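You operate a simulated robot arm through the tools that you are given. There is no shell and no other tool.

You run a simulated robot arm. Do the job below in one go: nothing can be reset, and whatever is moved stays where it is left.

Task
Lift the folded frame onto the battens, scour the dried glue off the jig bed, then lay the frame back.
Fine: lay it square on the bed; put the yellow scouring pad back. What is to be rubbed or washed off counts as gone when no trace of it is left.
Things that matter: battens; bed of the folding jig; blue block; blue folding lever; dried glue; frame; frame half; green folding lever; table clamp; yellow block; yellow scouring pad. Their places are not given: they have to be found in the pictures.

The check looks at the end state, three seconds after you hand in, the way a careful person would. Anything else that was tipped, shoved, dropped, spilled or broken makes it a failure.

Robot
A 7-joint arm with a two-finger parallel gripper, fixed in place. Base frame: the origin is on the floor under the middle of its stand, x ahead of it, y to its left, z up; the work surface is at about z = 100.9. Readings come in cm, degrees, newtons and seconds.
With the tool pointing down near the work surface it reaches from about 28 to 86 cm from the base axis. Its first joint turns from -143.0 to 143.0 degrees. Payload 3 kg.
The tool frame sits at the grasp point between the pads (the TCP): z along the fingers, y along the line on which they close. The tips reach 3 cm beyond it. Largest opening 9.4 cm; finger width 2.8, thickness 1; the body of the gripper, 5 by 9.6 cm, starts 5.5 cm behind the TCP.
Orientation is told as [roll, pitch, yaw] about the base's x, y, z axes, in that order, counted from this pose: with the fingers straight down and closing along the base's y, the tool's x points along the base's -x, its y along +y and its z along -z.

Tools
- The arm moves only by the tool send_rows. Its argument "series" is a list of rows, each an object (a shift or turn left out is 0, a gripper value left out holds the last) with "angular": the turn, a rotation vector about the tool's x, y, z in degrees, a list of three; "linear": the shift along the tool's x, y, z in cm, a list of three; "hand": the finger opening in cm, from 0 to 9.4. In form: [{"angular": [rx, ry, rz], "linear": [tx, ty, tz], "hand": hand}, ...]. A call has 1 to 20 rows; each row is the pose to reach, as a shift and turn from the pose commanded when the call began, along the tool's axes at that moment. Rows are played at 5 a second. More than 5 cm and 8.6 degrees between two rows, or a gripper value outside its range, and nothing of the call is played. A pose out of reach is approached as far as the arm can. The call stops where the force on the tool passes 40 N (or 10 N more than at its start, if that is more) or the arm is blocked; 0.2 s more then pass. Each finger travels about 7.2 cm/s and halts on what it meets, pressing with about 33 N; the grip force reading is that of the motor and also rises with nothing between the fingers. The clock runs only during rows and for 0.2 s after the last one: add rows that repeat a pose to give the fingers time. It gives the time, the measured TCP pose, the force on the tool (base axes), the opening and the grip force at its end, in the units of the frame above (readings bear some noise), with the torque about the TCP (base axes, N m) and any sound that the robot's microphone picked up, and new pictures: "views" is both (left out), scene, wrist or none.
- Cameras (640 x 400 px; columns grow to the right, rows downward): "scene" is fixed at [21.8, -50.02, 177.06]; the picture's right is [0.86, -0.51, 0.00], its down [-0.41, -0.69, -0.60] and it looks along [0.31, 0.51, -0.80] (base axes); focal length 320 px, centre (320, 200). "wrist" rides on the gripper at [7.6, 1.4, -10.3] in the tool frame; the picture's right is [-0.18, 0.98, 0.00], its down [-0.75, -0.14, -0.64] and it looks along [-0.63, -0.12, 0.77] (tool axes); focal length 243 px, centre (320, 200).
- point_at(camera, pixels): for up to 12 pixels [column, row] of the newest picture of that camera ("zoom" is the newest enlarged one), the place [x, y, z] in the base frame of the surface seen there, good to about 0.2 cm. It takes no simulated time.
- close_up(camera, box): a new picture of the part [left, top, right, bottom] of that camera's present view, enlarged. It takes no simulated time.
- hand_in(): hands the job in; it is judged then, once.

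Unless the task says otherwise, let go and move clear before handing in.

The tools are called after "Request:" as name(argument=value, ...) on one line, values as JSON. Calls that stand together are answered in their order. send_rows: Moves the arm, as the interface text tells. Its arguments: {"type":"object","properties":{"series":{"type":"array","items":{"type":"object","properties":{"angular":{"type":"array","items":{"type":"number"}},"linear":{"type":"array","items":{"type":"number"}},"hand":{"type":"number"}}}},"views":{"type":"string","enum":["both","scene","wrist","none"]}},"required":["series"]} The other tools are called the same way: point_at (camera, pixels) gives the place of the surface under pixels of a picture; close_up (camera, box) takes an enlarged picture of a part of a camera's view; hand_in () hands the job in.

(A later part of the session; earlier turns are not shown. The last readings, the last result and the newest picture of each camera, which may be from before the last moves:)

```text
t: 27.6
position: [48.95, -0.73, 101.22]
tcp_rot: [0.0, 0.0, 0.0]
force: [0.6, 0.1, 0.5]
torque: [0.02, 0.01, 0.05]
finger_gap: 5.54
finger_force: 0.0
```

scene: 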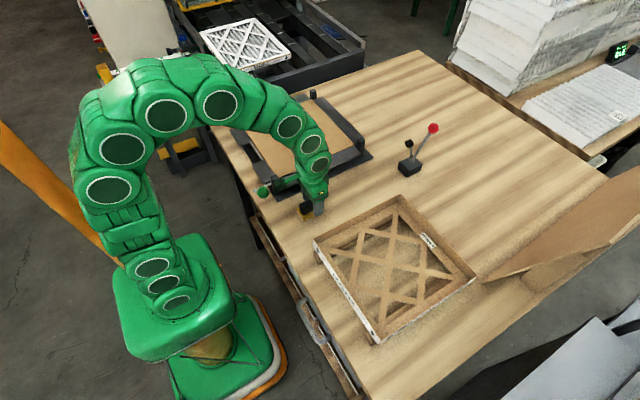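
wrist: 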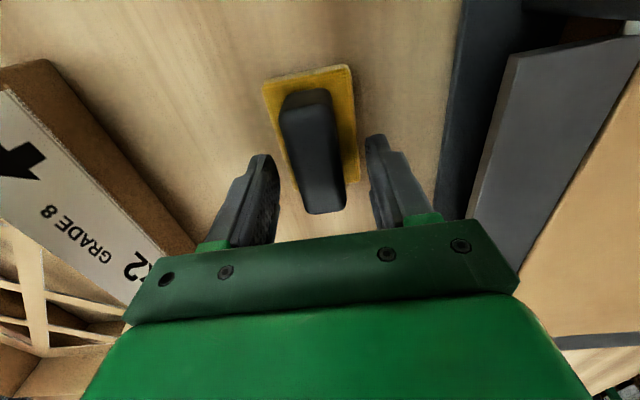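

Fingers straddle the handle centrally (handle end at ≈(326,208) between finger tips at 278 and 370). Checking clearance between the camera housing and green lever, then closing.

Request:
close_up(camera="scene", box=[240, 160, 340, 230])

Request:
send_rows(series=[{"hand": 4.5}, {"hand": 3.5}, {"hand": 2.8}, {"hand": 2.2}, {"hand": 1.5}, {"hand": 1.5}, {"hand": 1.5}])

```text
5.71 times, centred on (290, 195) of scene
```

zoom: 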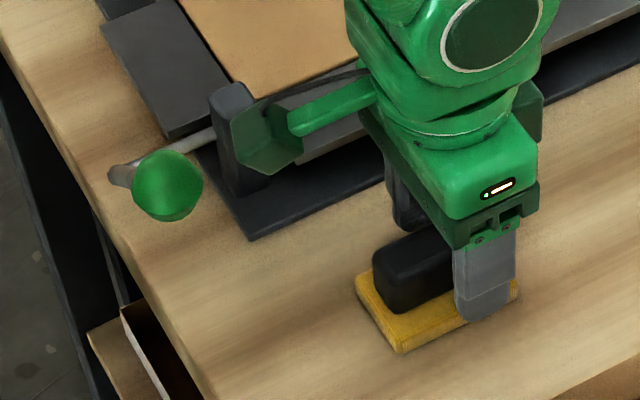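

```text
t: 29.2
position: [48.89, -0.8, 101.06]
tcp_rot: [0.0, -0.1, -0.1]
force: [0.1, -0.7, 0.0]
torque: [-0.05, -0.02, 0.02]
finger_gap: 2.97
finger_force: 32.9
```

scene: 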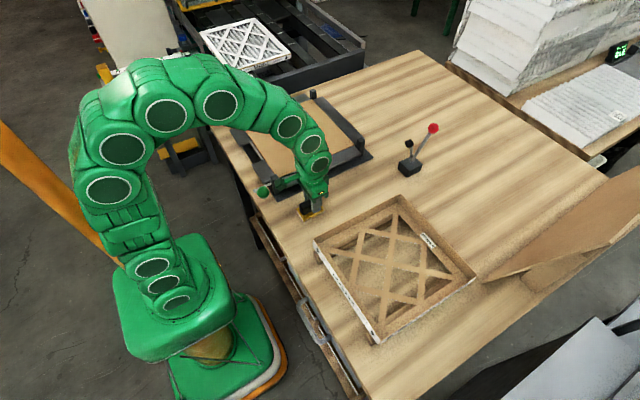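
wrist: 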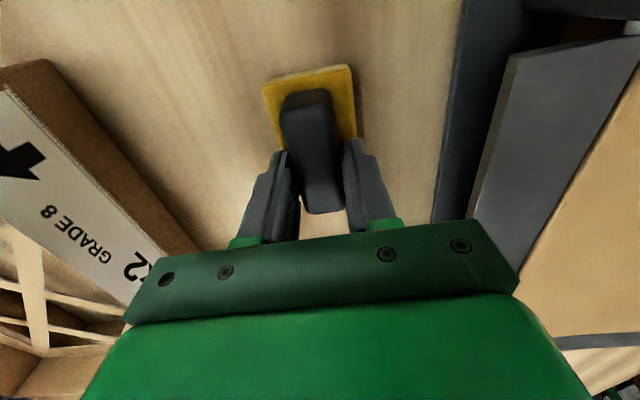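

The pad is gripped (gap 2.97 cm, 33 N); grasp pose is (48.9, −0.78, 101.15). I'll lift it straight up 13 cm and check.

Request:
send_rows(series=[{"linear": [0, 0, -0.5]}, {"linear": [0, 0, -1.5]}, {"linear": [0, 0, -3.5]}, {"linear": [0, 0, -6]}, {"linear": [0, 0, -8.5]}, {"linear": [0, 0, -11]}, {"linear": [0, 0, -13]}, {"linear": [0, 0, -13]}])

```text
t: 31.0
position: [48.9, -0.8, 114.08]
tcp_rot: [0.0, -0.1, -0.1]
force: [-0.2, -0.2, -1.0]
torque: [0.01, 0.01, 0.02]
finger_gap: 2.98
finger_force: 33.0
```

scene: 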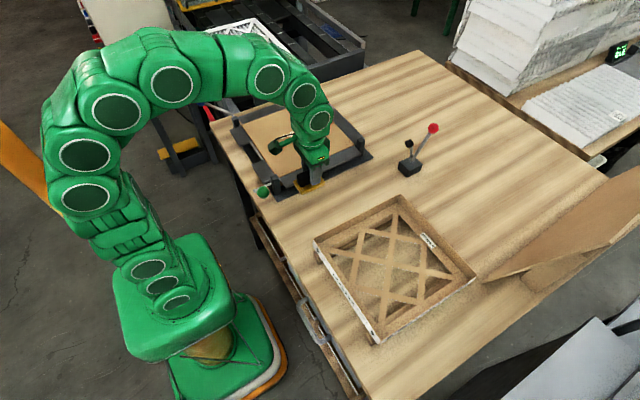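
wrist: 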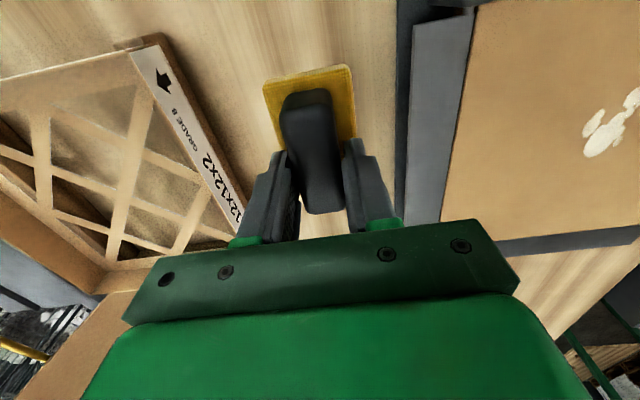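

The pad is up with the handle level in the grip. Next I carry it over the glue: TCP to (57.4, 27.5), staying at z≈114.

Request:
send_rows(series=[{"linear": [-0.5, 1.3, 0]}, {"linear": [-1.3, 4, 0]}, {"linear": [-2.2, 7, 0]}, {"linear": [-3.1, 10, 0]}, {"linear": [-4.0, 13, 0]}, {"linear": [-4.9, 16, 0]}, {"linear": [-5.8, 19, 0]}, {"linear": [-6.7, 22, 0]}, {"linear": [-7.6, 25, 0]}, {"linear": [-8.3, 27.4, 0]}, {"linear": [-8.5, 28.3, 0]}, {"linear": [-8.5, 28.3, 2]}, {"linear": [-8.5, 28.3, 4]}, {"linear": [-8.5, 28.3, 5.5]}, {"linear": [-8.5, 28.3, 6.3]}, {"linear": [-8.5, 28.3, 6.3]}])

```text
t: 34.4
position: [57.44, 27.48, 107.76]
tcp_rot: [-0.1, 0.0, 0.0]
force: [-0.9, 0.3, 0.0]
torque: [-0.02, 0.0, -0.03]
finger_gap: 2.98
finger_force: 32.7
```

scene: 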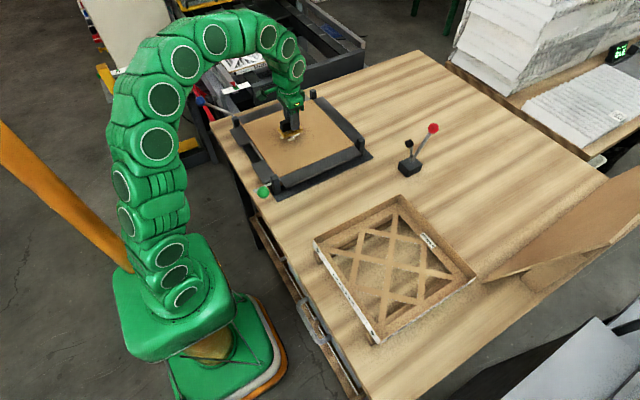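
wrist: 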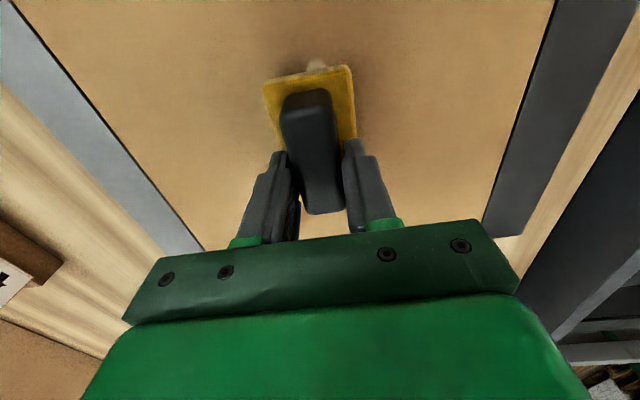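

The pad is hovering ≈1.6 cm above the glue. I'll lower slowly to find contact.

Request:
send_rows(series=[{"linear": [0, 0, 0.5]}, {"linear": [0, 0, 0.9]}, {"linear": [0, 0, 1.2]}, {"linear": [0, 0, 1.4]}, {"linear": [0, 0, 1.5]}, {"linear": [0, 0, 1.6]}, {"linear": [0, 0, 1.65]}, {"linear": [0, 0, 1.65]}], views="none")

```text
t: 36.2
position: [57.45, 27.49, 106.18]
tcp_rot: [-0.1, 0.0, 0.0]
force: [-0.1, 0.6, -1.2]
torque: [0.03, 0.0, 0.0]
finger_gap: 2.99
finger_force: 33.2
```

At TCP z=106.18 there is almost no load. I'll step down further in small increments to build a moderate press.

Request:
send_rows(series=[{"linear": [0, 0, 0.05]}, {"linear": [0, 0, 0.1]}, {"linear": [0, 0, 0.15]}, {"linear": [0, 0, 0.15]}], views="none")

```text
t: 37.2
position: [57.34, 27.39, 106.04]
tcp_rot: [0.0, -0.2, 0.0]
force: [-2.5, -3.0, 21.9]
torque: [-0.04, 0.5, 0.02]
finger_gap: 2.98
finger_force: 32.2
```

Contact with 22 N at z≈106.04; I'll ease off by 0.05 cm and scrub along x, shifting in y to cover the glue (x 52.7–60, y 25.4–29.9).

Request:
send_rows(series=[{"linear": [0, 0, -0.05]}, {"linear": [-1.2, 0, -0.05]}, {"linear": [-2.4, 0, -0.05]}, {"linear": [-3.4, 0, -0.05]}, {"linear": [-2.2, 0, -0.05]}, {"linear": [-1.0, 0, -0.05]}, {"linear": [0.2, 0, -0.05]}, {"linear": [1.4, 0, -0.05]}, {"linear": [2.6, 0, -0.05]}, {"linear": [3.4, 0, -0.05]}, {"linear": [2.2, 0, -0.05]}, {"linear": [1.0, 0, -0.05]}, {"linear": [0, 0, -0.05]}])

```text
t: 40.0
position: [57.37, 27.53, 106.03]
tcp_rot: [0.0, 0.0, 0.1]
force: [-3.7, -0.1, 10.0]
torque: [-0.01, 0.0, 0.0]
finger_gap: 2.96
finger_force: 32.8
```

scene: 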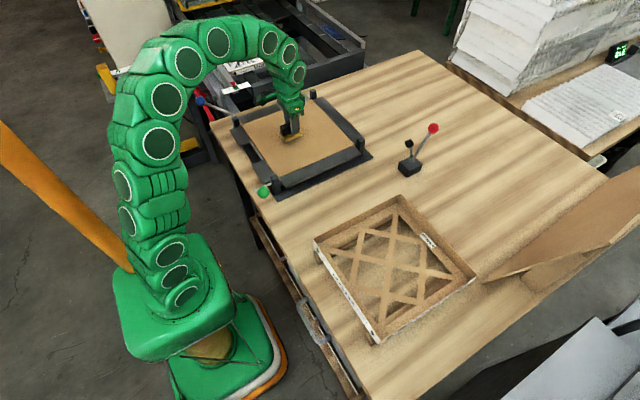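
wrist: 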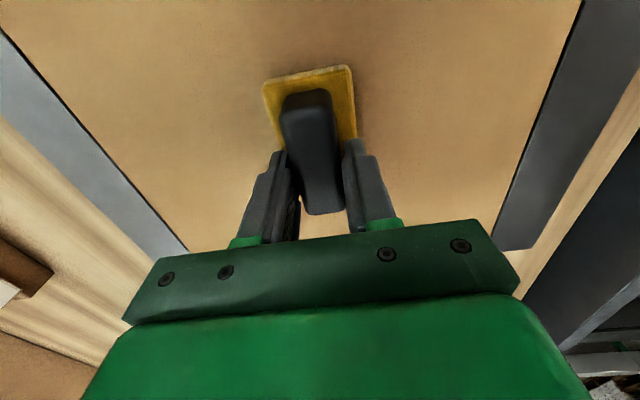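

Press is steady at 10 N and pad remains level in the grip. Now scrubbing with offset rows at y +2.2 and y −1.8 to cover the edges.

Request:
send_rows(series=[{"linear": [0, 1.1, 0]}, {"linear": [0, 2.2, 0]}, {"linear": [-1.2, 2.2, 0]}, {"linear": [-2.4, 2.2, 0]}, {"linear": [-3.4, 2.2, 0]}, {"linear": [-2.2, 2.2, 0]}, {"linear": [-1.0, 2.2, 0]}, {"linear": [0.2, 2.2, 0]}, {"linear": [1.4, 2.2, 0]}, {"linear": [2.6, 2.2, 0]}, {"linear": [3.6, 2.2, 0]}, {"linear": [3.6, 1.0, 0]}, {"linear": [2.4, 1.0, 0]}, {"linear": [1.2, 1.0, 0]}, {"linear": [0, 1.0, 0]}, {"linear": [-1.2, 1.0, 0]}, {"linear": [-2.4, 1.0, 0]}, {"linear": [-3.4, 1.0, 0]}, {"linear": [-3.4, 0, 0]}], views="none")

Request:
send_rows(series=[{"linear": [0, -1, 0]}, {"linear": [0, -1.9, 0]}, {"linear": [1.2, -1.9, 0]}, {"linear": [2.4, -1.9, 0]}, {"linear": [3.6, -1.9, 0]}, {"linear": [4.8, -1.9, 0]}, {"linear": [6.0, -1.9, 0]}, {"linear": [7.0, -1.9, 0]}, {"linear": [7.0, -0.9, 0]}, {"linear": [5.8, -0.9, 0]}, {"linear": [4.6, -0.9, 0]}, {"linear": [3.4, -0.9, 0]}, {"linear": [2.2, -0.9, 0]}, {"linear": [1.0, -0.9, 0]}, {"linear": [0, -0.9, 0]}, {"linear": [1.2, 0, 0]}, {"linear": [2.4, 0, 0]}, {"linear": [3.4, 0, 0]}], views="none")

```text
t: 44.0
position: [60.88, 27.47, 106.07]
tcp_rot: [0.0, -0.1, 0.0]
force: [-0.4, -0.4, -1.1]
torque: [0.03, -0.04, 0.01]
finger_gap: 2.97
finger_force: 33.0
```

```text
t: 47.8
position: [57.38, 27.57, 106.13]
tcp_rot: [0.1, 0.1, -0.1]
force: [-0.7, 0.0, -0.4]
torque: [-0.01, 0.03, 0.01]
finger_gap: 2.97
finger_force: 33.0
```

The press dropped to about 0 N at some places. I'll lift and shift the pad aside to see what is left.

Request:
send_rows(series=[{"linear": [0, 0, -1.5]}, {"linear": [0, 0, -4]}, {"linear": [0, 0, -6.5]}, {"linear": [2, 2.5, -8]}, {"linear": [4, 5, -8]}, {"linear": [6, 7.5, -8]}, {"linear": [8, 10, -8]}, {"linear": [8, 10, -8]}])

Request:
close_up(camera="scene", box=[240, 95, 360, 175])

Request:
close_up(camera="wrist", box=[80, 0, 400, 200])

```text
t: 49.6
position: [49.44, 37.44, 114.17]
tcp_rot: [0.0, -0.1, -0.1]
force: [-0.4, -0.5, -1.4]
torque: [-0.01, -0.01, -0.02]
finger_gap: 2.94
finger_force: 33.0
```

scene: 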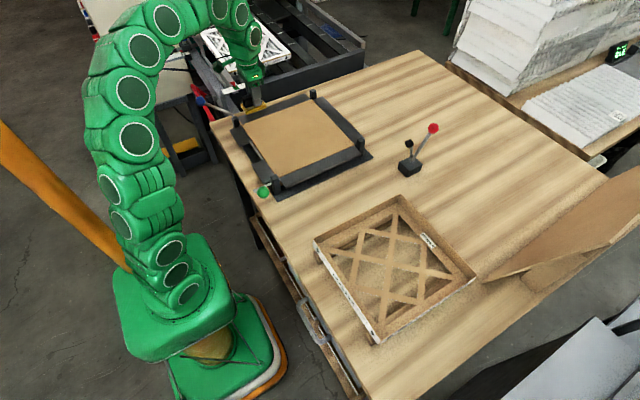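
wrist: 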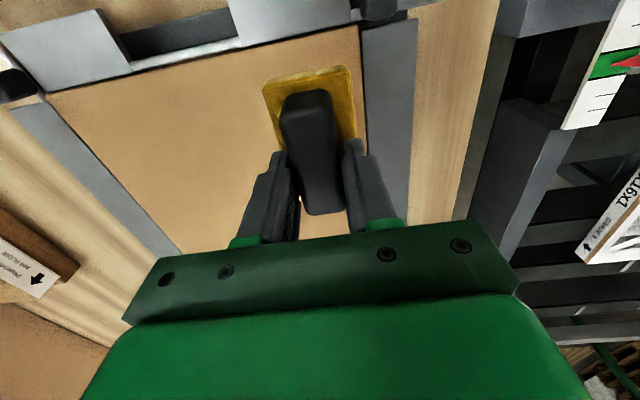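

```text
5.00 times, centred on (300, 135) of scene
```

zoom: 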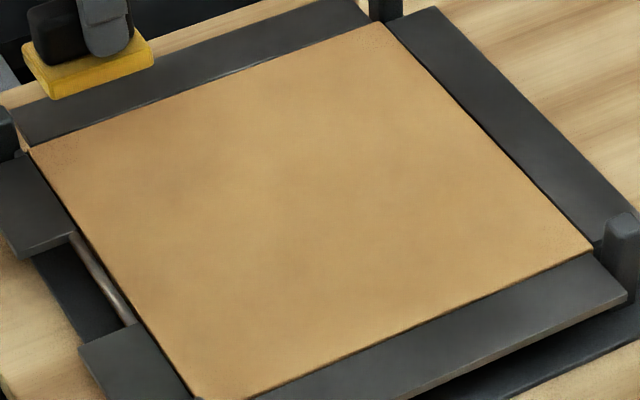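

```text
2.00 times, centred on (240, 100) of wrist
```

zoom: 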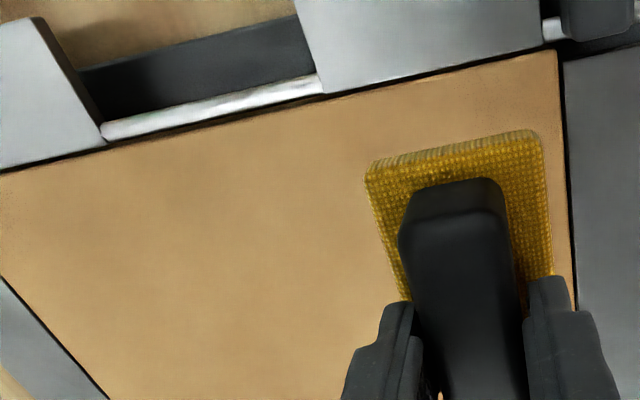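

The bed looks clean in both views. I'll zoom tightly on the old glue area around scene (290,135) to check for faint traces.

Request:
close_up(camera="scene", box=[270, 122, 312, 148])

Request:
close_up(camera="scene", box=[255, 105, 335, 160])

```text
15.24 times, centred on (291, 135) of scene
```

zoom: 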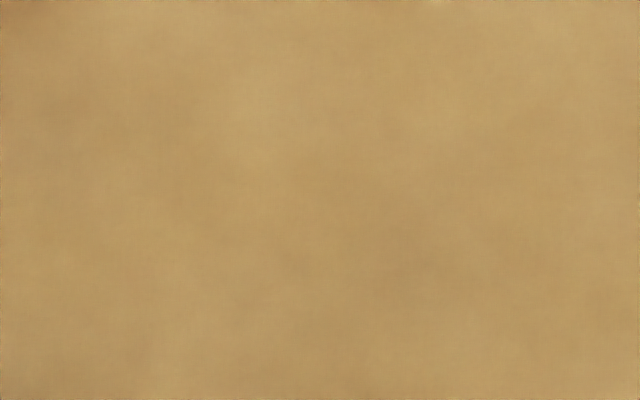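

```text
7.27 times, centred on (295, 132) of scene
```

zoom: 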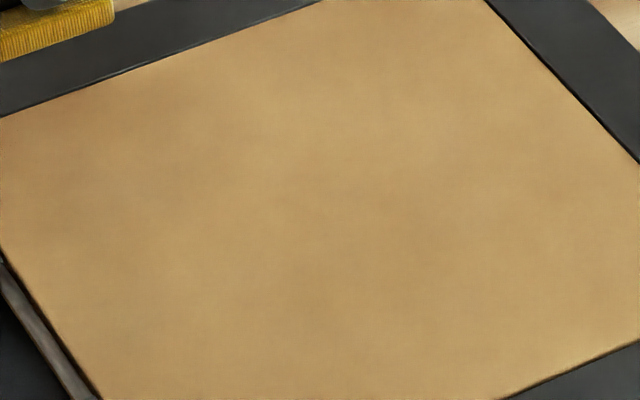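

No trace of glue remains. I'll carry the pad back over its original place (commanded shift +0.5, −38.3, then down 12.95 in total).

Request:
send_rows(series=[{"linear": [0, -1.3, 0]}, {"linear": [0.1, -4, 0]}, {"linear": [0.1, -7, 0]}, {"linear": [0.2, -10, 0]}, {"linear": [0.2, -13, 0]}, {"linear": [0.3, -16, 0]}, {"linear": [0.3, -19, 0]}, {"linear": [0.4, -22, 0]}, {"linear": [0.4, -25, 0]}, {"linear": [0.5, -28, 0]}, {"linear": [0.5, -31, 0]}, {"linear": [0.5, -34, 0]}, {"linear": [0.5, -36.8, 0]}, {"linear": [0.5, -38.3, 0]}, {"linear": [0.5, -38.3, 0]}])

Request:
send_rows(series=[{"linear": [0, 0, 2]}, {"linear": [0, 0, 4]}, {"linear": [0, 0, 6]}, {"linear": [0, 0, 8]}, {"linear": [0, 0, 10]}, {"linear": [0, 0, 11.5]}, {"linear": [0, 0, 12.3]}, {"linear": [0, 0, 12.6]}, {"linear": [0, 0, 12.8]}, {"linear": [0, 0, 12.8]}])

```text
t: 52.8
position: [48.95, -0.88, 114.14]
tcp_rot: [0.0, 0.0, 0.0]
force: [0.1, -0.9, -1.1]
torque: [0.02, 0.0, 0.0]
finger_gap: 2.98
finger_force: 33.0
```

scene: 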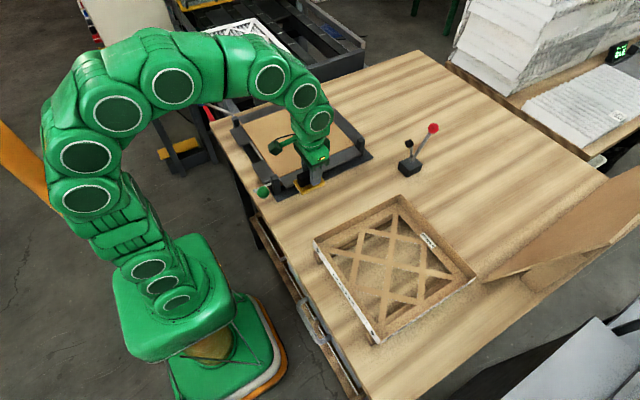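
wrist: 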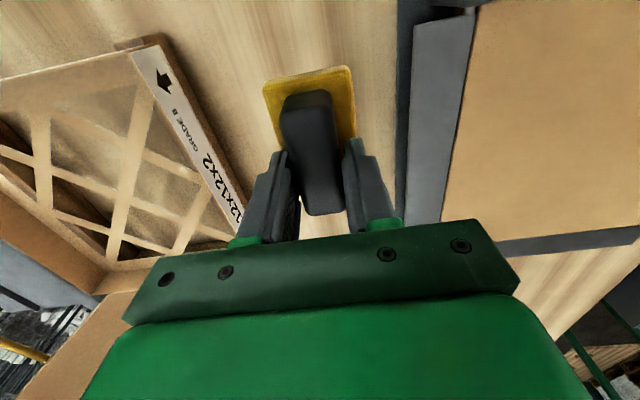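

```text
t: 55.0
position: [48.95, -0.85, 101.25]
tcp_rot: [0.0, 0.0, 0.0]
force: [0.0, 0.6, -1.1]
torque: [0.01, -0.03, 0.0]
finger_gap: 2.97
finger_force: 33.2
```

scene: 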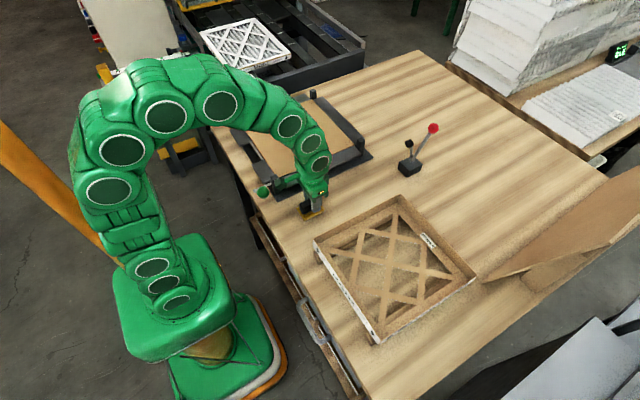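
wrist: 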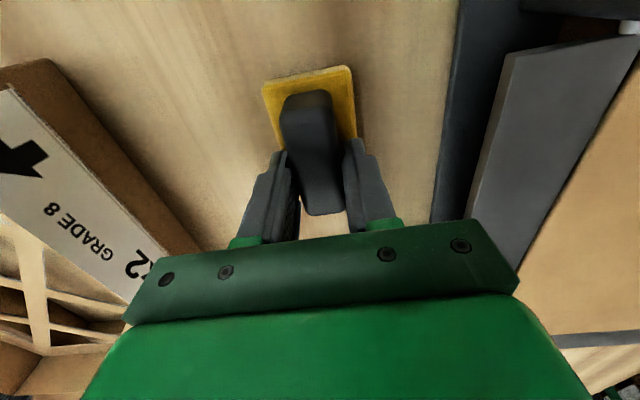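

The pad hangs just above the table (z=101.25 versus 101.15 at pick-up). I'll lower the last 0.12 cm and check the force.

Request:
send_rows(series=[{"linear": [0, 0, 0.05]}, {"linear": [0, 0, 0.1]}, {"linear": [0, 0, 0.13]}, {"linear": [0, 0, 0.13]}], views="none")

```text
t: 56.0
position: [48.86, -0.8, 101.21]
tcp_rot: [0.0, -0.1, 0.0]
force: [-0.9, 0.8, -0.4]
torque: [0.0, -0.03, -0.02]
finger_gap: 2.96
finger_force: 32.9
```

Request:
send_rows(series=[{"linear": [0, 0, 0.03]}, {"linear": [0, 0, 0.06]}, {"linear": [0, 0, 0.06]}], views="none")

```text
t: 56.8
position: [48.81, -0.83, 101.11]
tcp_rot: [0.0, 0.0, 0.0]
force: [0.0, 0.5, -0.8]
torque: [0.04, -0.01, 0.0]
finger_gap: 2.96
finger_force: 33.3
```

Request:
send_rows(series=[{"linear": [0, 0, 0.03]}, {"linear": [0, 0, 0.06]}, {"linear": [0, 0, 0.06]}], views="none")

```text
t: 57.6
position: [48.82, -0.73, 101.05]
tcp_rot: [0.1, 0.0, 0.0]
force: [-1.7, 1.5, 7.1]
torque: [0.01, 0.17, 0.0]
finger_gap: 2.98
finger_force: 33.4
```

Contact now with 7 N, so the pad is on the table. Opening the fingers and rising straight up.

Request:
send_rows(series=[{"linear": [0, 0, -0.03], "hand": 3.4}, {"linear": [0, 0, -0.03], "hand": 4.2}, {"linear": [0, 0, -0.03], "hand": 5.2}, {"linear": [0, 0, -0.03], "hand": 5.2}, {"linear": [0, 0, -1.5], "hand": 5.2}, {"linear": [0, 0, -4]}, {"linear": [0, 0, -7]}, {"linear": [0, 0, -10]}, {"linear": [0, 0, -13]}, {"linear": [0, 0, -16]}, {"linear": [0, 0, -16]}])

Request:
close_up(camera="scene", box=[290, 185, 340, 225])

```text
t: 60.0
position: [48.74, -0.67, 116.95]
tcp_rot: [0.0, 0.0, 0.0]
force: [-0.2, 0.4, 0.6]
torque: [0.02, 0.0, -0.02]
finger_gap: 5.22
finger_force: 0.1
```

scene: 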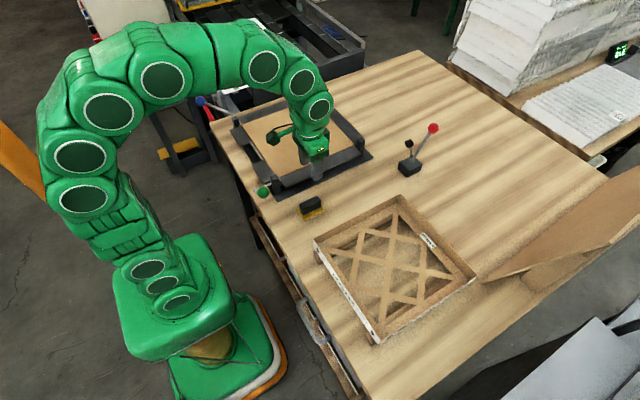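
wrist: 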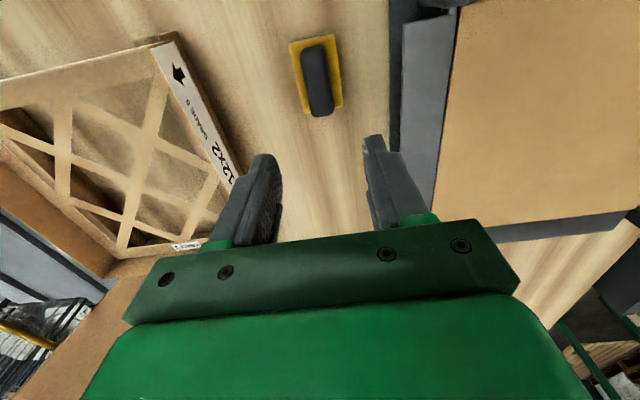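

```text
10.00 times, centred on (315, 205) of scene
```

zoom: 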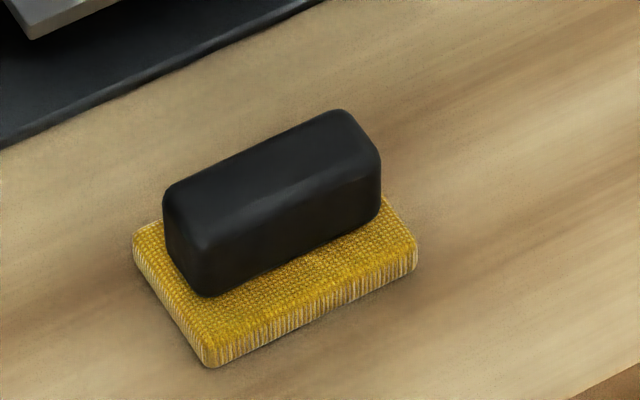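

The pad sits at exactly its original pixels. Now I return above the frame's −y wall on the battens (tool shift −7.2, −41.65).

Request:
send_rows(series=[{"linear": [-0.2, -1.3, -1], "hand": 4}, {"linear": [-0.7, -4, -1]}, {"linear": [-1.2, -7, -1]}, {"linear": [-1.7, -10, -1]}, {"linear": [-2.2, -13, -1]}, {"linear": [-2.7, -16, -1]}, {"linear": [-3.3, -19, -1]}, {"linear": [-3.8, -22, -1]}, {"linear": [-4.3, -25, -1]}, {"linear": [-4.8, -28, -1]}, {"linear": [-5.4, -31, -1]}, {"linear": [-5.9, -34, -1]}, {"linear": [-6.4, -37, -1]}, {"linear": [-6.9, -40, -1]}, {"linear": [-7.2, -41.65, -1]}, {"linear": [-7.2, -41.65, 2]}, {"linear": [-7.2, -41.65, 4]}, {"linear": [-7.2, -41.65, 4]}])

Request:
close_up(camera="wrist", box=[240, 0, 400, 120])

```text
t: 63.8
position: [56.03, -42.52, 113.01]
tcp_rot: [0.0, 0.0, 0.0]
force: [0.0, -0.3, -0.5]
torque: [-0.01, 0.04, 0.0]
finger_gap: 3.99
finger_force: 0.0
```

scene: 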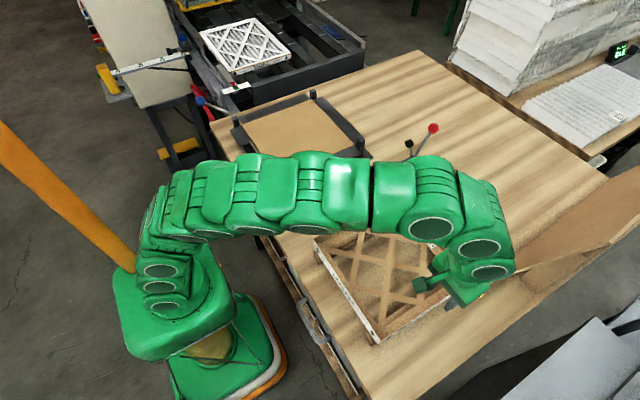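
wrist: 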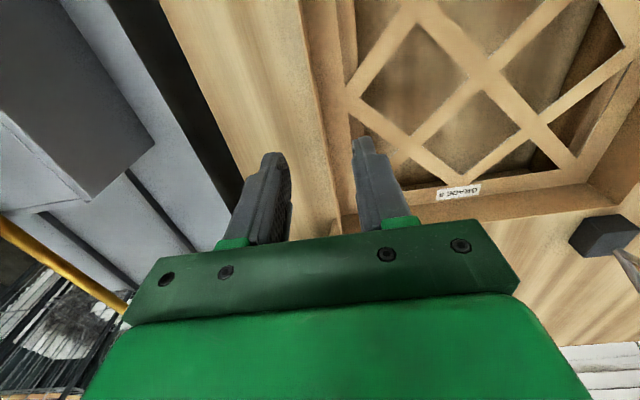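

```text
3.33 times, centred on (320, 60) of wrist
```

zoom: 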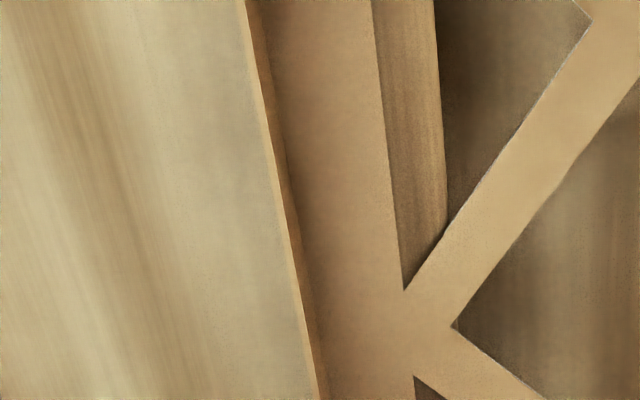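

Request:
point_at(camera="zoom", pixels=[[254, 50], [270, 130], [286, 210], [302, 290], [313, 350], [320, 200], [350, 250], [400, 340], [520, 200], [258, 50]])

Request:
point_at(camera="wrist", pixels=[[440, 20], [480, 80], [560, 15], [530, 115], [600, 150], [380, 50]])

```text
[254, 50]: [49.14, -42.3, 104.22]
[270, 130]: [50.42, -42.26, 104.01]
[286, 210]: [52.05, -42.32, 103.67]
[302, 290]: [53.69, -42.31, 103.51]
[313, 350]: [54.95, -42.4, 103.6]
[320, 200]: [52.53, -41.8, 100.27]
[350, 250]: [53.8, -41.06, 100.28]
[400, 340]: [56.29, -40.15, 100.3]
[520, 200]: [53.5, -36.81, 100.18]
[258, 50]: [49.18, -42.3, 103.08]
```

```text
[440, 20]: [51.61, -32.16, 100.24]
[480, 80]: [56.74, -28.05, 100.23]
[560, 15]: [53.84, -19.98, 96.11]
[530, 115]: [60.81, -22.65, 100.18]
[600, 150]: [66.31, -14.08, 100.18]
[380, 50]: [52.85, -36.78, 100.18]
```

The frame has not moved: wall y −42.6 to −42.3, floor at z≈100.25. Descending 9 cm to grip it the same way.

Request:
send_rows(series=[{"linear": [0, 0, 2]}, {"linear": [0, 0, 4]}, {"linear": [0, 0, 6]}, {"linear": [0, 0, 7.5]}, {"linear": [0, 0, 8.5]}, {"linear": [0, 0, 9]}, {"linear": [0, 0, 9], "hand": 3}, {"linear": [0, 0, 9], "hand": 1.5}, {"linear": [0, 0, 9], "hand": 0.7}, {"linear": [0, 0, 9], "hand": 0}, {"linear": [0, 0, 9], "hand": 0}, {"linear": [0, 0, 9], "hand": 0}])

```text
t: 66.4
position: [56.08, -42.3, 104.06]
tcp_rot: [-0.1, 0.0, -0.1]
force: [-0.2, 0.0, 0.3]
torque: [-0.03, -0.02, 0.02]
finger_gap: 0.66
finger_force: 33.8
```

scene: 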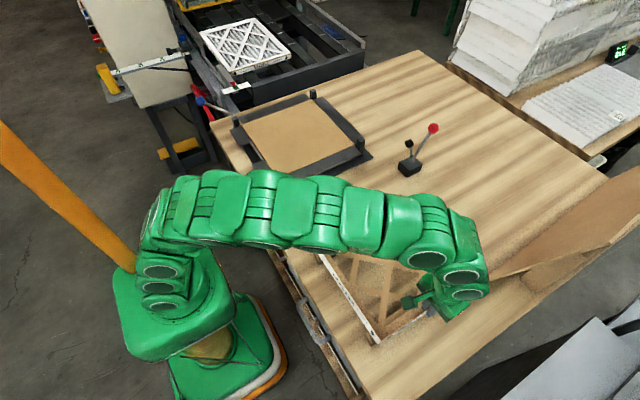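
wrist: 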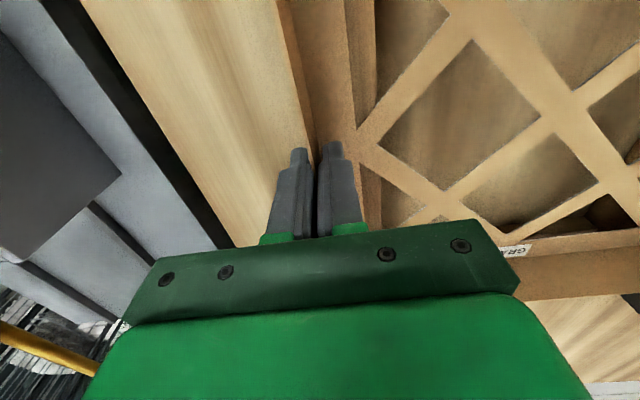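

Gripped again with the same 0.66 gap. Lifting gently by 13 cm.

Request:
send_rows(series=[{"linear": [0, 0, -0.3], "hand": 0}, {"linear": [0, 0, -0.7]}, {"linear": [0, 0, -1.2]}, {"linear": [0, 0, -2]}, {"linear": [0, 0, -3.5]}, {"linear": [0, 0, -5]}, {"linear": [0, 0, -6.5]}, {"linear": [0, 0, -8]}, {"linear": [0, 0, -9.5]}, {"linear": [0, 0, -11]}, {"linear": [0, 0, -12.3]}, {"linear": [0, 0, -13]}, {"linear": [0, 0, -13]}])

```text
t: 69.2
position: [56.11, -42.54, 117.07]
tcp_rot: [0.1, 0.0, -0.1]
force: [0.0, -0.2, 0.3]
torque: [-0.05, 0.0, -0.01]
finger_gap: 0.64
finger_force: 32.9
```

scene: 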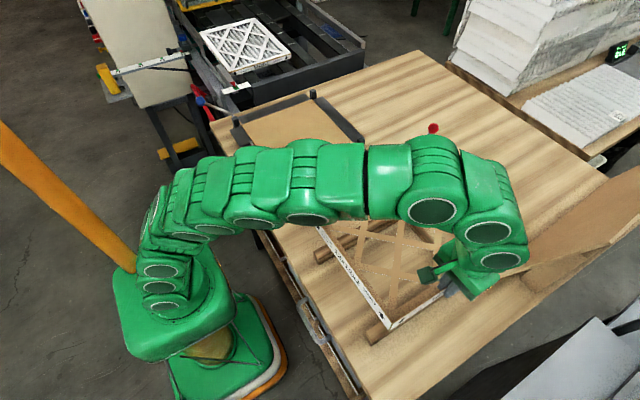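
wrist: 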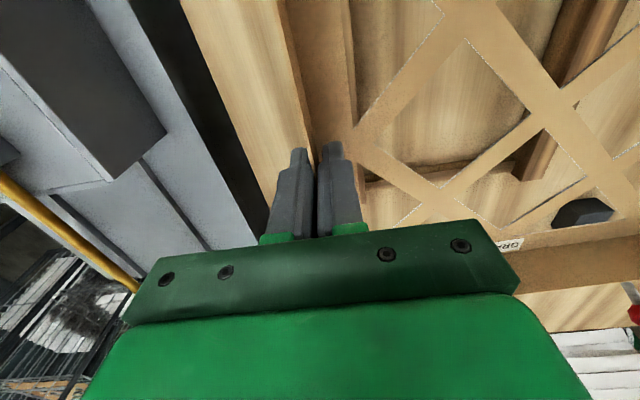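

The frame hangs from the grip as before. Carrying it back toward +y, first leg of 27.5 cm.

Request:
send_rows(series=[{"linear": [-0.05, 1, 0]}, {"linear": [-0.1, 2.5, 0]}, {"linear": [-0.2, 4.5, 0]}, {"linear": [-0.3, 6.5, 0]}, {"linear": [-0.4, 8.5, 0]}, {"linear": [-0.5, 10.5, 0]}, {"linear": [-0.6, 12.5, 0]}, {"linear": [-0.7, 14.5, 0]}, {"linear": [-0.8, 16.5, 0]}, {"linear": [-0.9, 18.5, 0]}, {"linear": [-1.0, 20.5, 0]}, {"linear": [-1.1, 22.5, 0]}, {"linear": [-1.1, 24.5, 0]}, {"linear": [-1.1, 26, 0]}, {"linear": [-1.1, 26.5, 0]}, {"linear": [-1.1, 26.5, 0]}], views="none")

Request:
send_rows(series=[{"linear": [-0.05, 1, 0]}, {"linear": [-0.1, 2.5, 0]}, {"linear": [-0.2, 4.5, 0]}, {"linear": [-0.3, 6.5, 0]}, {"linear": [-0.4, 8.5, 0]}, {"linear": [-0.5, 10.5, 0]}, {"linear": [-0.6, 12.5, 0]}, {"linear": [-0.7, 14.5, 0]}, {"linear": [-0.8, 16.5, 0]}, {"linear": [-0.9, 18.5, 0]}, {"linear": [-1.0, 20.5, 0]}, {"linear": [-1.1, 22.5, 0]}, {"linear": [-1.2, 24.5, 0]}, {"linear": [-1.2, 26.5, 0]}, {"linear": [-1.2, 28, 0]}, {"linear": [-1.2, 28.5, 0]}, {"linear": [-1.2, 28.5, 0]}], views="both")

```text
t: 72.6
position: [57.21, -15.93, 117.14]
tcp_rot: [0.0, 0.0, 0.0]
force: [-0.1, -0.5, 0.1]
torque: [-0.03, 0.05, 0.0]
finger_gap: 0.67
finger_force: 32.6
```

```text
t: 76.2
position: [58.3, 12.63, 117.09]
tcp_rot: [0.0, -0.1, -0.1]
force: [-0.5, 0.9, -0.3]
torque: [-0.06, 0.02, 0.03]
finger_gap: 0.67
finger_force: 33.1
```

scene: 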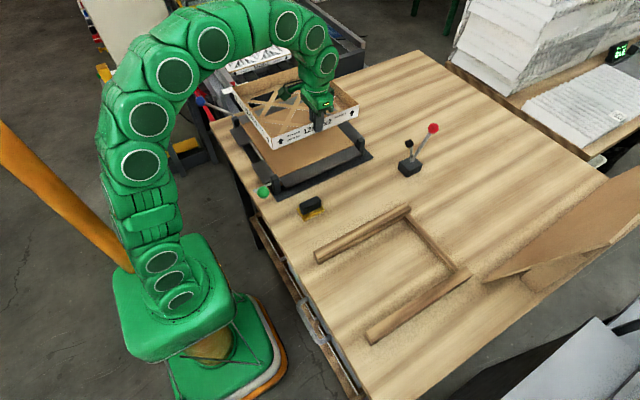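
wrist: 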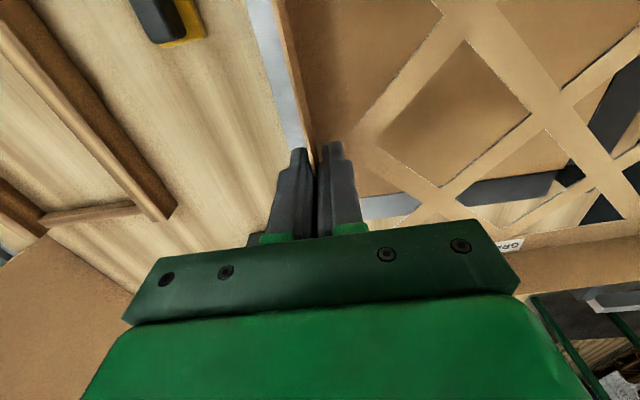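

The frame is over the jig. Before lowering I'll measure its rim corners and wall line to confirm squareness against the bed (expected x 43.8–73.0, y 12.35–41.6).

Request:
close_up(camera="scene", box=[225, 60, 385, 205])

Request:
close_up(camera="wrist", box=[260, 0, 640, 260])

```text
2.76 times, centred on (305, 132) of scene
```

zoom: 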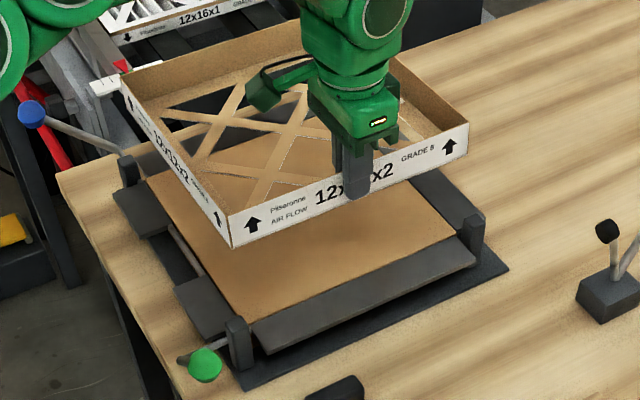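

```text
1.54 times, centred on (450, 130) of wrist
```

zoom: 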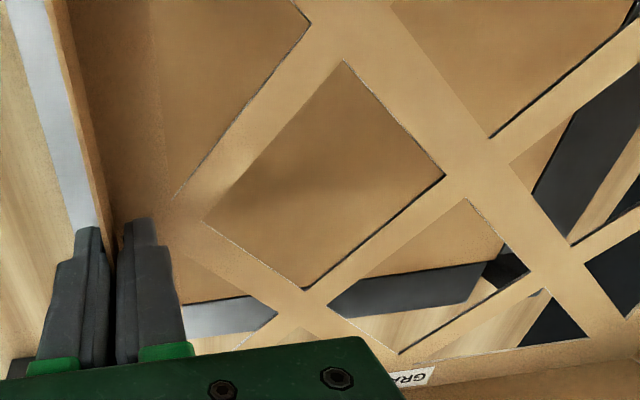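

Request:
point_at(camera="scene", pixels=[[272.5, 139], [272.7, 147], [358, 106], [358, 113.5], [234, 88], [234, 93], [253, 115], [315, 125], [300, 130], [340, 115], [243, 101], [263, 128]])

Request:
point_at(camera="zoom", pixels=[[190, 180], [190, 210], [280, 270], [330, 40], [450, 160], [300, 300], [560, 270], [610, 230], [72, 60], [85, 130], [410, 380], [600, 20]])

```text
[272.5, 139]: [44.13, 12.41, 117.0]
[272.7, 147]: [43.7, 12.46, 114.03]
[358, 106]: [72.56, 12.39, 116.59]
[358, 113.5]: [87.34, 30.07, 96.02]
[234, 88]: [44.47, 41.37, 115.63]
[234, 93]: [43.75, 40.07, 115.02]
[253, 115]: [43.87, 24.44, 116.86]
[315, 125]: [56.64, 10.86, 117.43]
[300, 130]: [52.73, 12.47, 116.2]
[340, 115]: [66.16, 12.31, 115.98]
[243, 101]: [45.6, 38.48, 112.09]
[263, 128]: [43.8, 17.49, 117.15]
```

```text
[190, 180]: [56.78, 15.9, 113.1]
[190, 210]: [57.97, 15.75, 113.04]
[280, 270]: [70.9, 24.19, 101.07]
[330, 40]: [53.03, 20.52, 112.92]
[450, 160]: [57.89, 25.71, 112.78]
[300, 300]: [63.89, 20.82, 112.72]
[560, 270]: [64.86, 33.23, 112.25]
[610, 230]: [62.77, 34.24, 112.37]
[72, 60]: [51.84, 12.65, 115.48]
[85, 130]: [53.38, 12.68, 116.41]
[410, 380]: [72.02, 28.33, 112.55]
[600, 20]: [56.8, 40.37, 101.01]
```

The walls line up with the original lines (x=43.8, y=12.4), but the far side sags ≈2.4°. I'll level it by tilting −2.2° about tool x while lowering 6.5 cm.

Request:
send_rows(series=[{"angular": [-0.7, 0, 0], "linear": [0, 0, 0]}, {"angular": [-1.5, 0, 0], "linear": [0, 0, 0]}, {"angular": [-2.2, 0, 0], "linear": [0, 0, 0.5]}, {"angular": [-2.2, 0, 0], "linear": [0, 0, 2]}, {"angular": [-2.2, 0, 0], "linear": [0, 0, 3.5]}, {"angular": [-2.2, 0, 0], "linear": [0, 0, 5]}, {"angular": [-2.2, 0, 0], "linear": [0, 0, 6]}, {"angular": [-2.2, 0, 0], "linear": [0, 0, 6.5]}, {"angular": [-2.2, 0, 0], "linear": [0, 0, 6.5]}])

Request:
close_up(camera="scene", box=[225, 70, 385, 205])

Request:
close_up(camera="wrist", box=[260, 0, 640, 260])

```text
t: 78.2
position: [58.41, 12.64, 110.59]
tcp_rot: [2.3, 0.0, 0.0]
force: [-0.7, 0.1, -1.3]
torque: [-0.06, -0.06, 0.02]
finger_gap: 0.66
finger_force: 33.2
```

scene: 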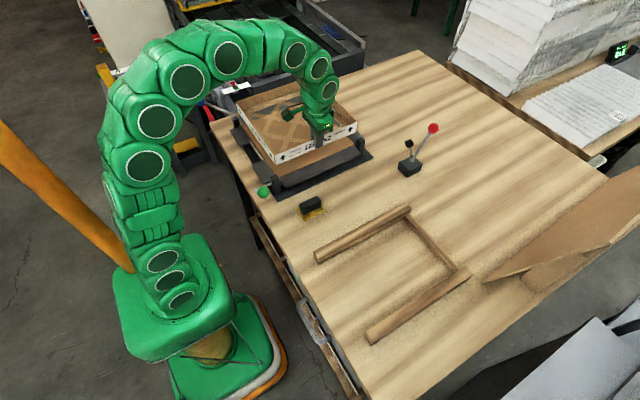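
wrist: 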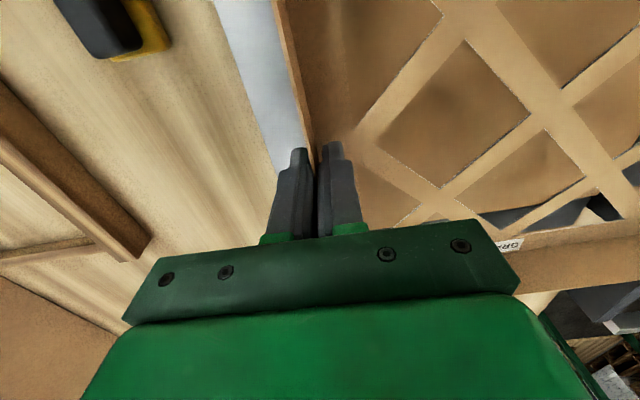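

```text
2.96 times, centred on (305, 138) of scene
```

zoom: 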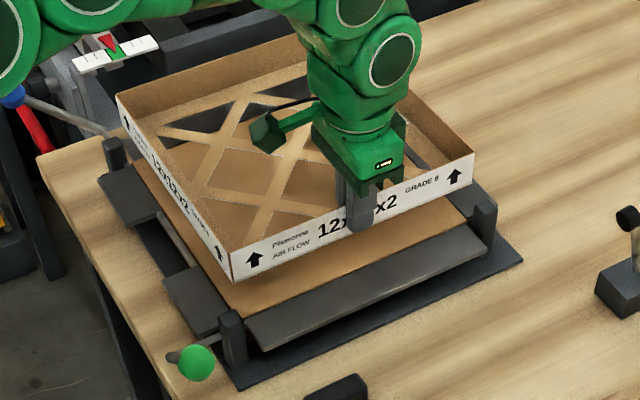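

```text
1.54 times, centred on (450, 130) of wrist
```

zoom: 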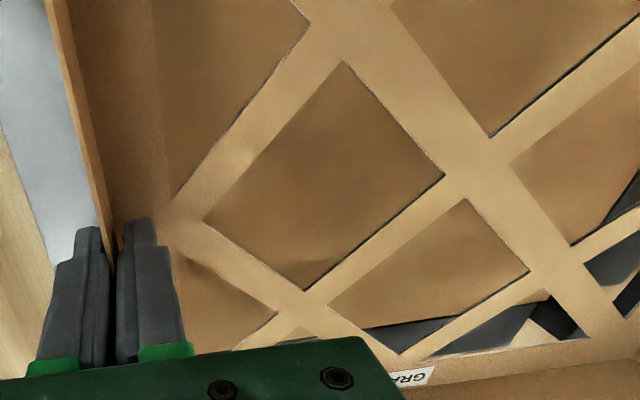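

Checking level and alignment now that it hangs at about z≈107.

Request:
point_at(camera="zoom", pixels=[[190, 180], [330, 40], [450, 160], [300, 300], [560, 270], [610, 230], [80, 100], [410, 380], [560, 110], [500, 60]])

Request:
point_at(camera="scene", pixels=[[274.5, 161], [275, 164], [357, 127], [357, 132], [237, 109], [256, 136], [266, 149], [250, 127], [320, 146], [345, 135], [290, 156]])

```text
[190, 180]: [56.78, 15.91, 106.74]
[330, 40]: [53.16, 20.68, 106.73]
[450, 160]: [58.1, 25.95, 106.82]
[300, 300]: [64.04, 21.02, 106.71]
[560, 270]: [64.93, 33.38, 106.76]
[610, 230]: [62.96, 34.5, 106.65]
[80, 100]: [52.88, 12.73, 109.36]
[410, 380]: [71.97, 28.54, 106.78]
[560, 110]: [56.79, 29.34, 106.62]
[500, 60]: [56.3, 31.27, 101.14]
```

```text
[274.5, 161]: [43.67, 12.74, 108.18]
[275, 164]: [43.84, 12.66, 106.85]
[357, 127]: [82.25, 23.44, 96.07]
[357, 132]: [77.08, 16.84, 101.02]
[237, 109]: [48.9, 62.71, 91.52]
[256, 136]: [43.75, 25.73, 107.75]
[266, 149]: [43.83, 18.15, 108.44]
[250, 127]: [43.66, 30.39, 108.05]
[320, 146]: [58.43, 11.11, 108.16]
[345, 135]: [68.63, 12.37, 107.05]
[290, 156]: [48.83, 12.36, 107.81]
```

The frame is level now (106.7 across the floor) and aligned with the original wall lines. I'll lower straight down 5.0 cm with tilt compensation, watching the posts.

Request:
send_rows(series=[{"linear": [0, -0.031, 0.8]}, {"linear": [0, -0.061, 1.6]}, {"linear": [0, -0.092, 2.4]}, {"linear": [0, -0.115, 3.0]}, {"linear": [0, -0.134, 3.5]}, {"linear": [0, -0.154, 4.0]}, {"linear": [0, -0.173, 4.5]}, {"linear": [0, -0.184, 4.8]}, {"linear": [0, -0.192, 5.0]}, {"linear": [0, -0.192, 5.0]}])

Request:
close_up(camera="scene", box=[225, 80, 385, 205])

Request:
point_at(camera="wrist", pixels=[[400, 110], [520, 70], [590, 190], [370, 120], [552, 115], [625, 65], [290, 60]])

```text
t: 80.4
position: [58.35, 12.69, 105.44]
tcp_rot: [2.2, 0.0, 0.1]
force: [0.9, -0.5, -0.7]
torque: [-0.06, -0.01, 0.02]
finger_gap: 0.63
finger_force: 33.4
```

scene: 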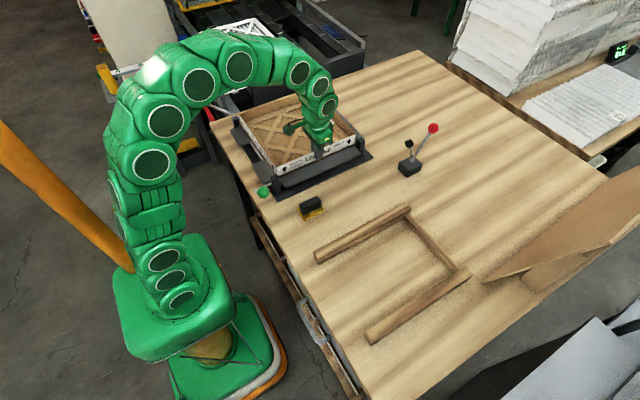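
wrist: 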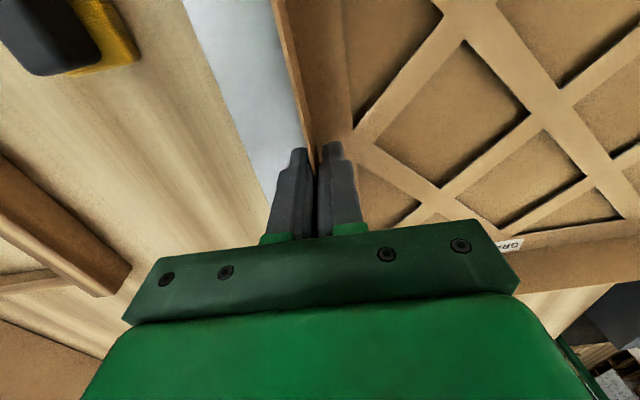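

```text
3.20 times, centred on (305, 142) of scene
```

zoom: 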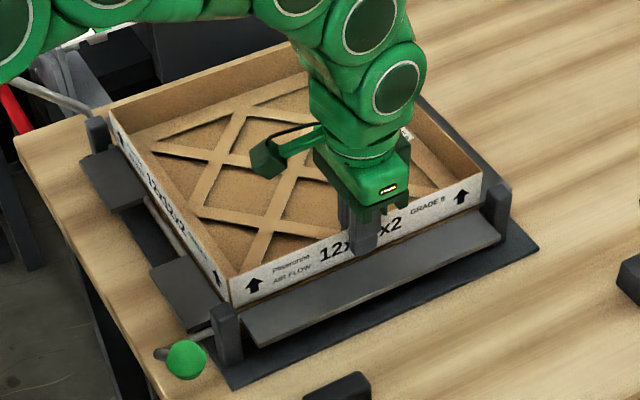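

```text
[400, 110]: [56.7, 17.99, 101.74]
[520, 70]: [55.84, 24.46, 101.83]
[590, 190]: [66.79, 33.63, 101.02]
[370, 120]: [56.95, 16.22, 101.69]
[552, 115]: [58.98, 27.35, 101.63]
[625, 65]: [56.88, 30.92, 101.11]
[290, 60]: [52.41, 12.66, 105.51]
```

The floor is 0.45 cm above the bed. I'll compare the front and left wall positions with the original readings (front y≈12.35, left x≈43.81) before setting it down.

Request:
point_at(camera="zoom", pixels=[[260, 285], [300, 270], [430, 215], [460, 195], [235, 295], [170, 205], [140, 165], [205, 252], [225, 330], [497, 215], [97, 140], [220, 345]])

Request:
close_up(camera="scene", box=[265, 150, 315, 190])

Request:
close_up(camera="scene", box=[335, 120, 385, 160])

Request:
close_up(camera="scene", box=[220, 95, 270, 135])

```text
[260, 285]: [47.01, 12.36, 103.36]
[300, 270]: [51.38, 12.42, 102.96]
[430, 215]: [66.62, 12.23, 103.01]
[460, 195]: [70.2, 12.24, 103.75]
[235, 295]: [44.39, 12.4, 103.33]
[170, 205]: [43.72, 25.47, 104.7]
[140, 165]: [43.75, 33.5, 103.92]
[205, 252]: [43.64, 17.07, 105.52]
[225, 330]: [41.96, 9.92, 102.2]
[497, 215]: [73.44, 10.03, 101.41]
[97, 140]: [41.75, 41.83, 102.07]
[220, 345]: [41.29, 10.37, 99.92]
```

```text
10.00 times, centred on (290, 170) of scene
```

zoom: 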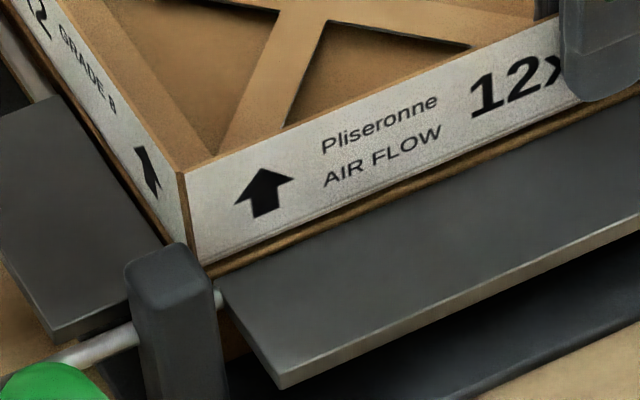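

```text
10.00 times, centred on (360, 140) of scene
```

zoom: 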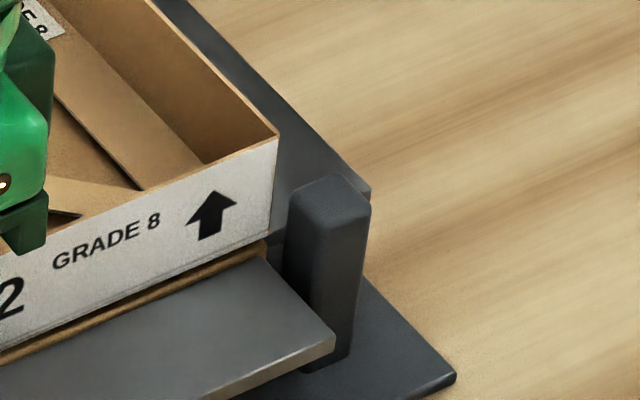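

```text
10.00 times, centred on (245, 115) of scene
```

zoom: 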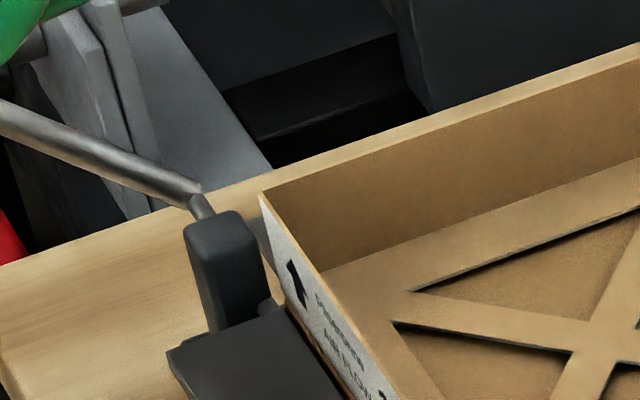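

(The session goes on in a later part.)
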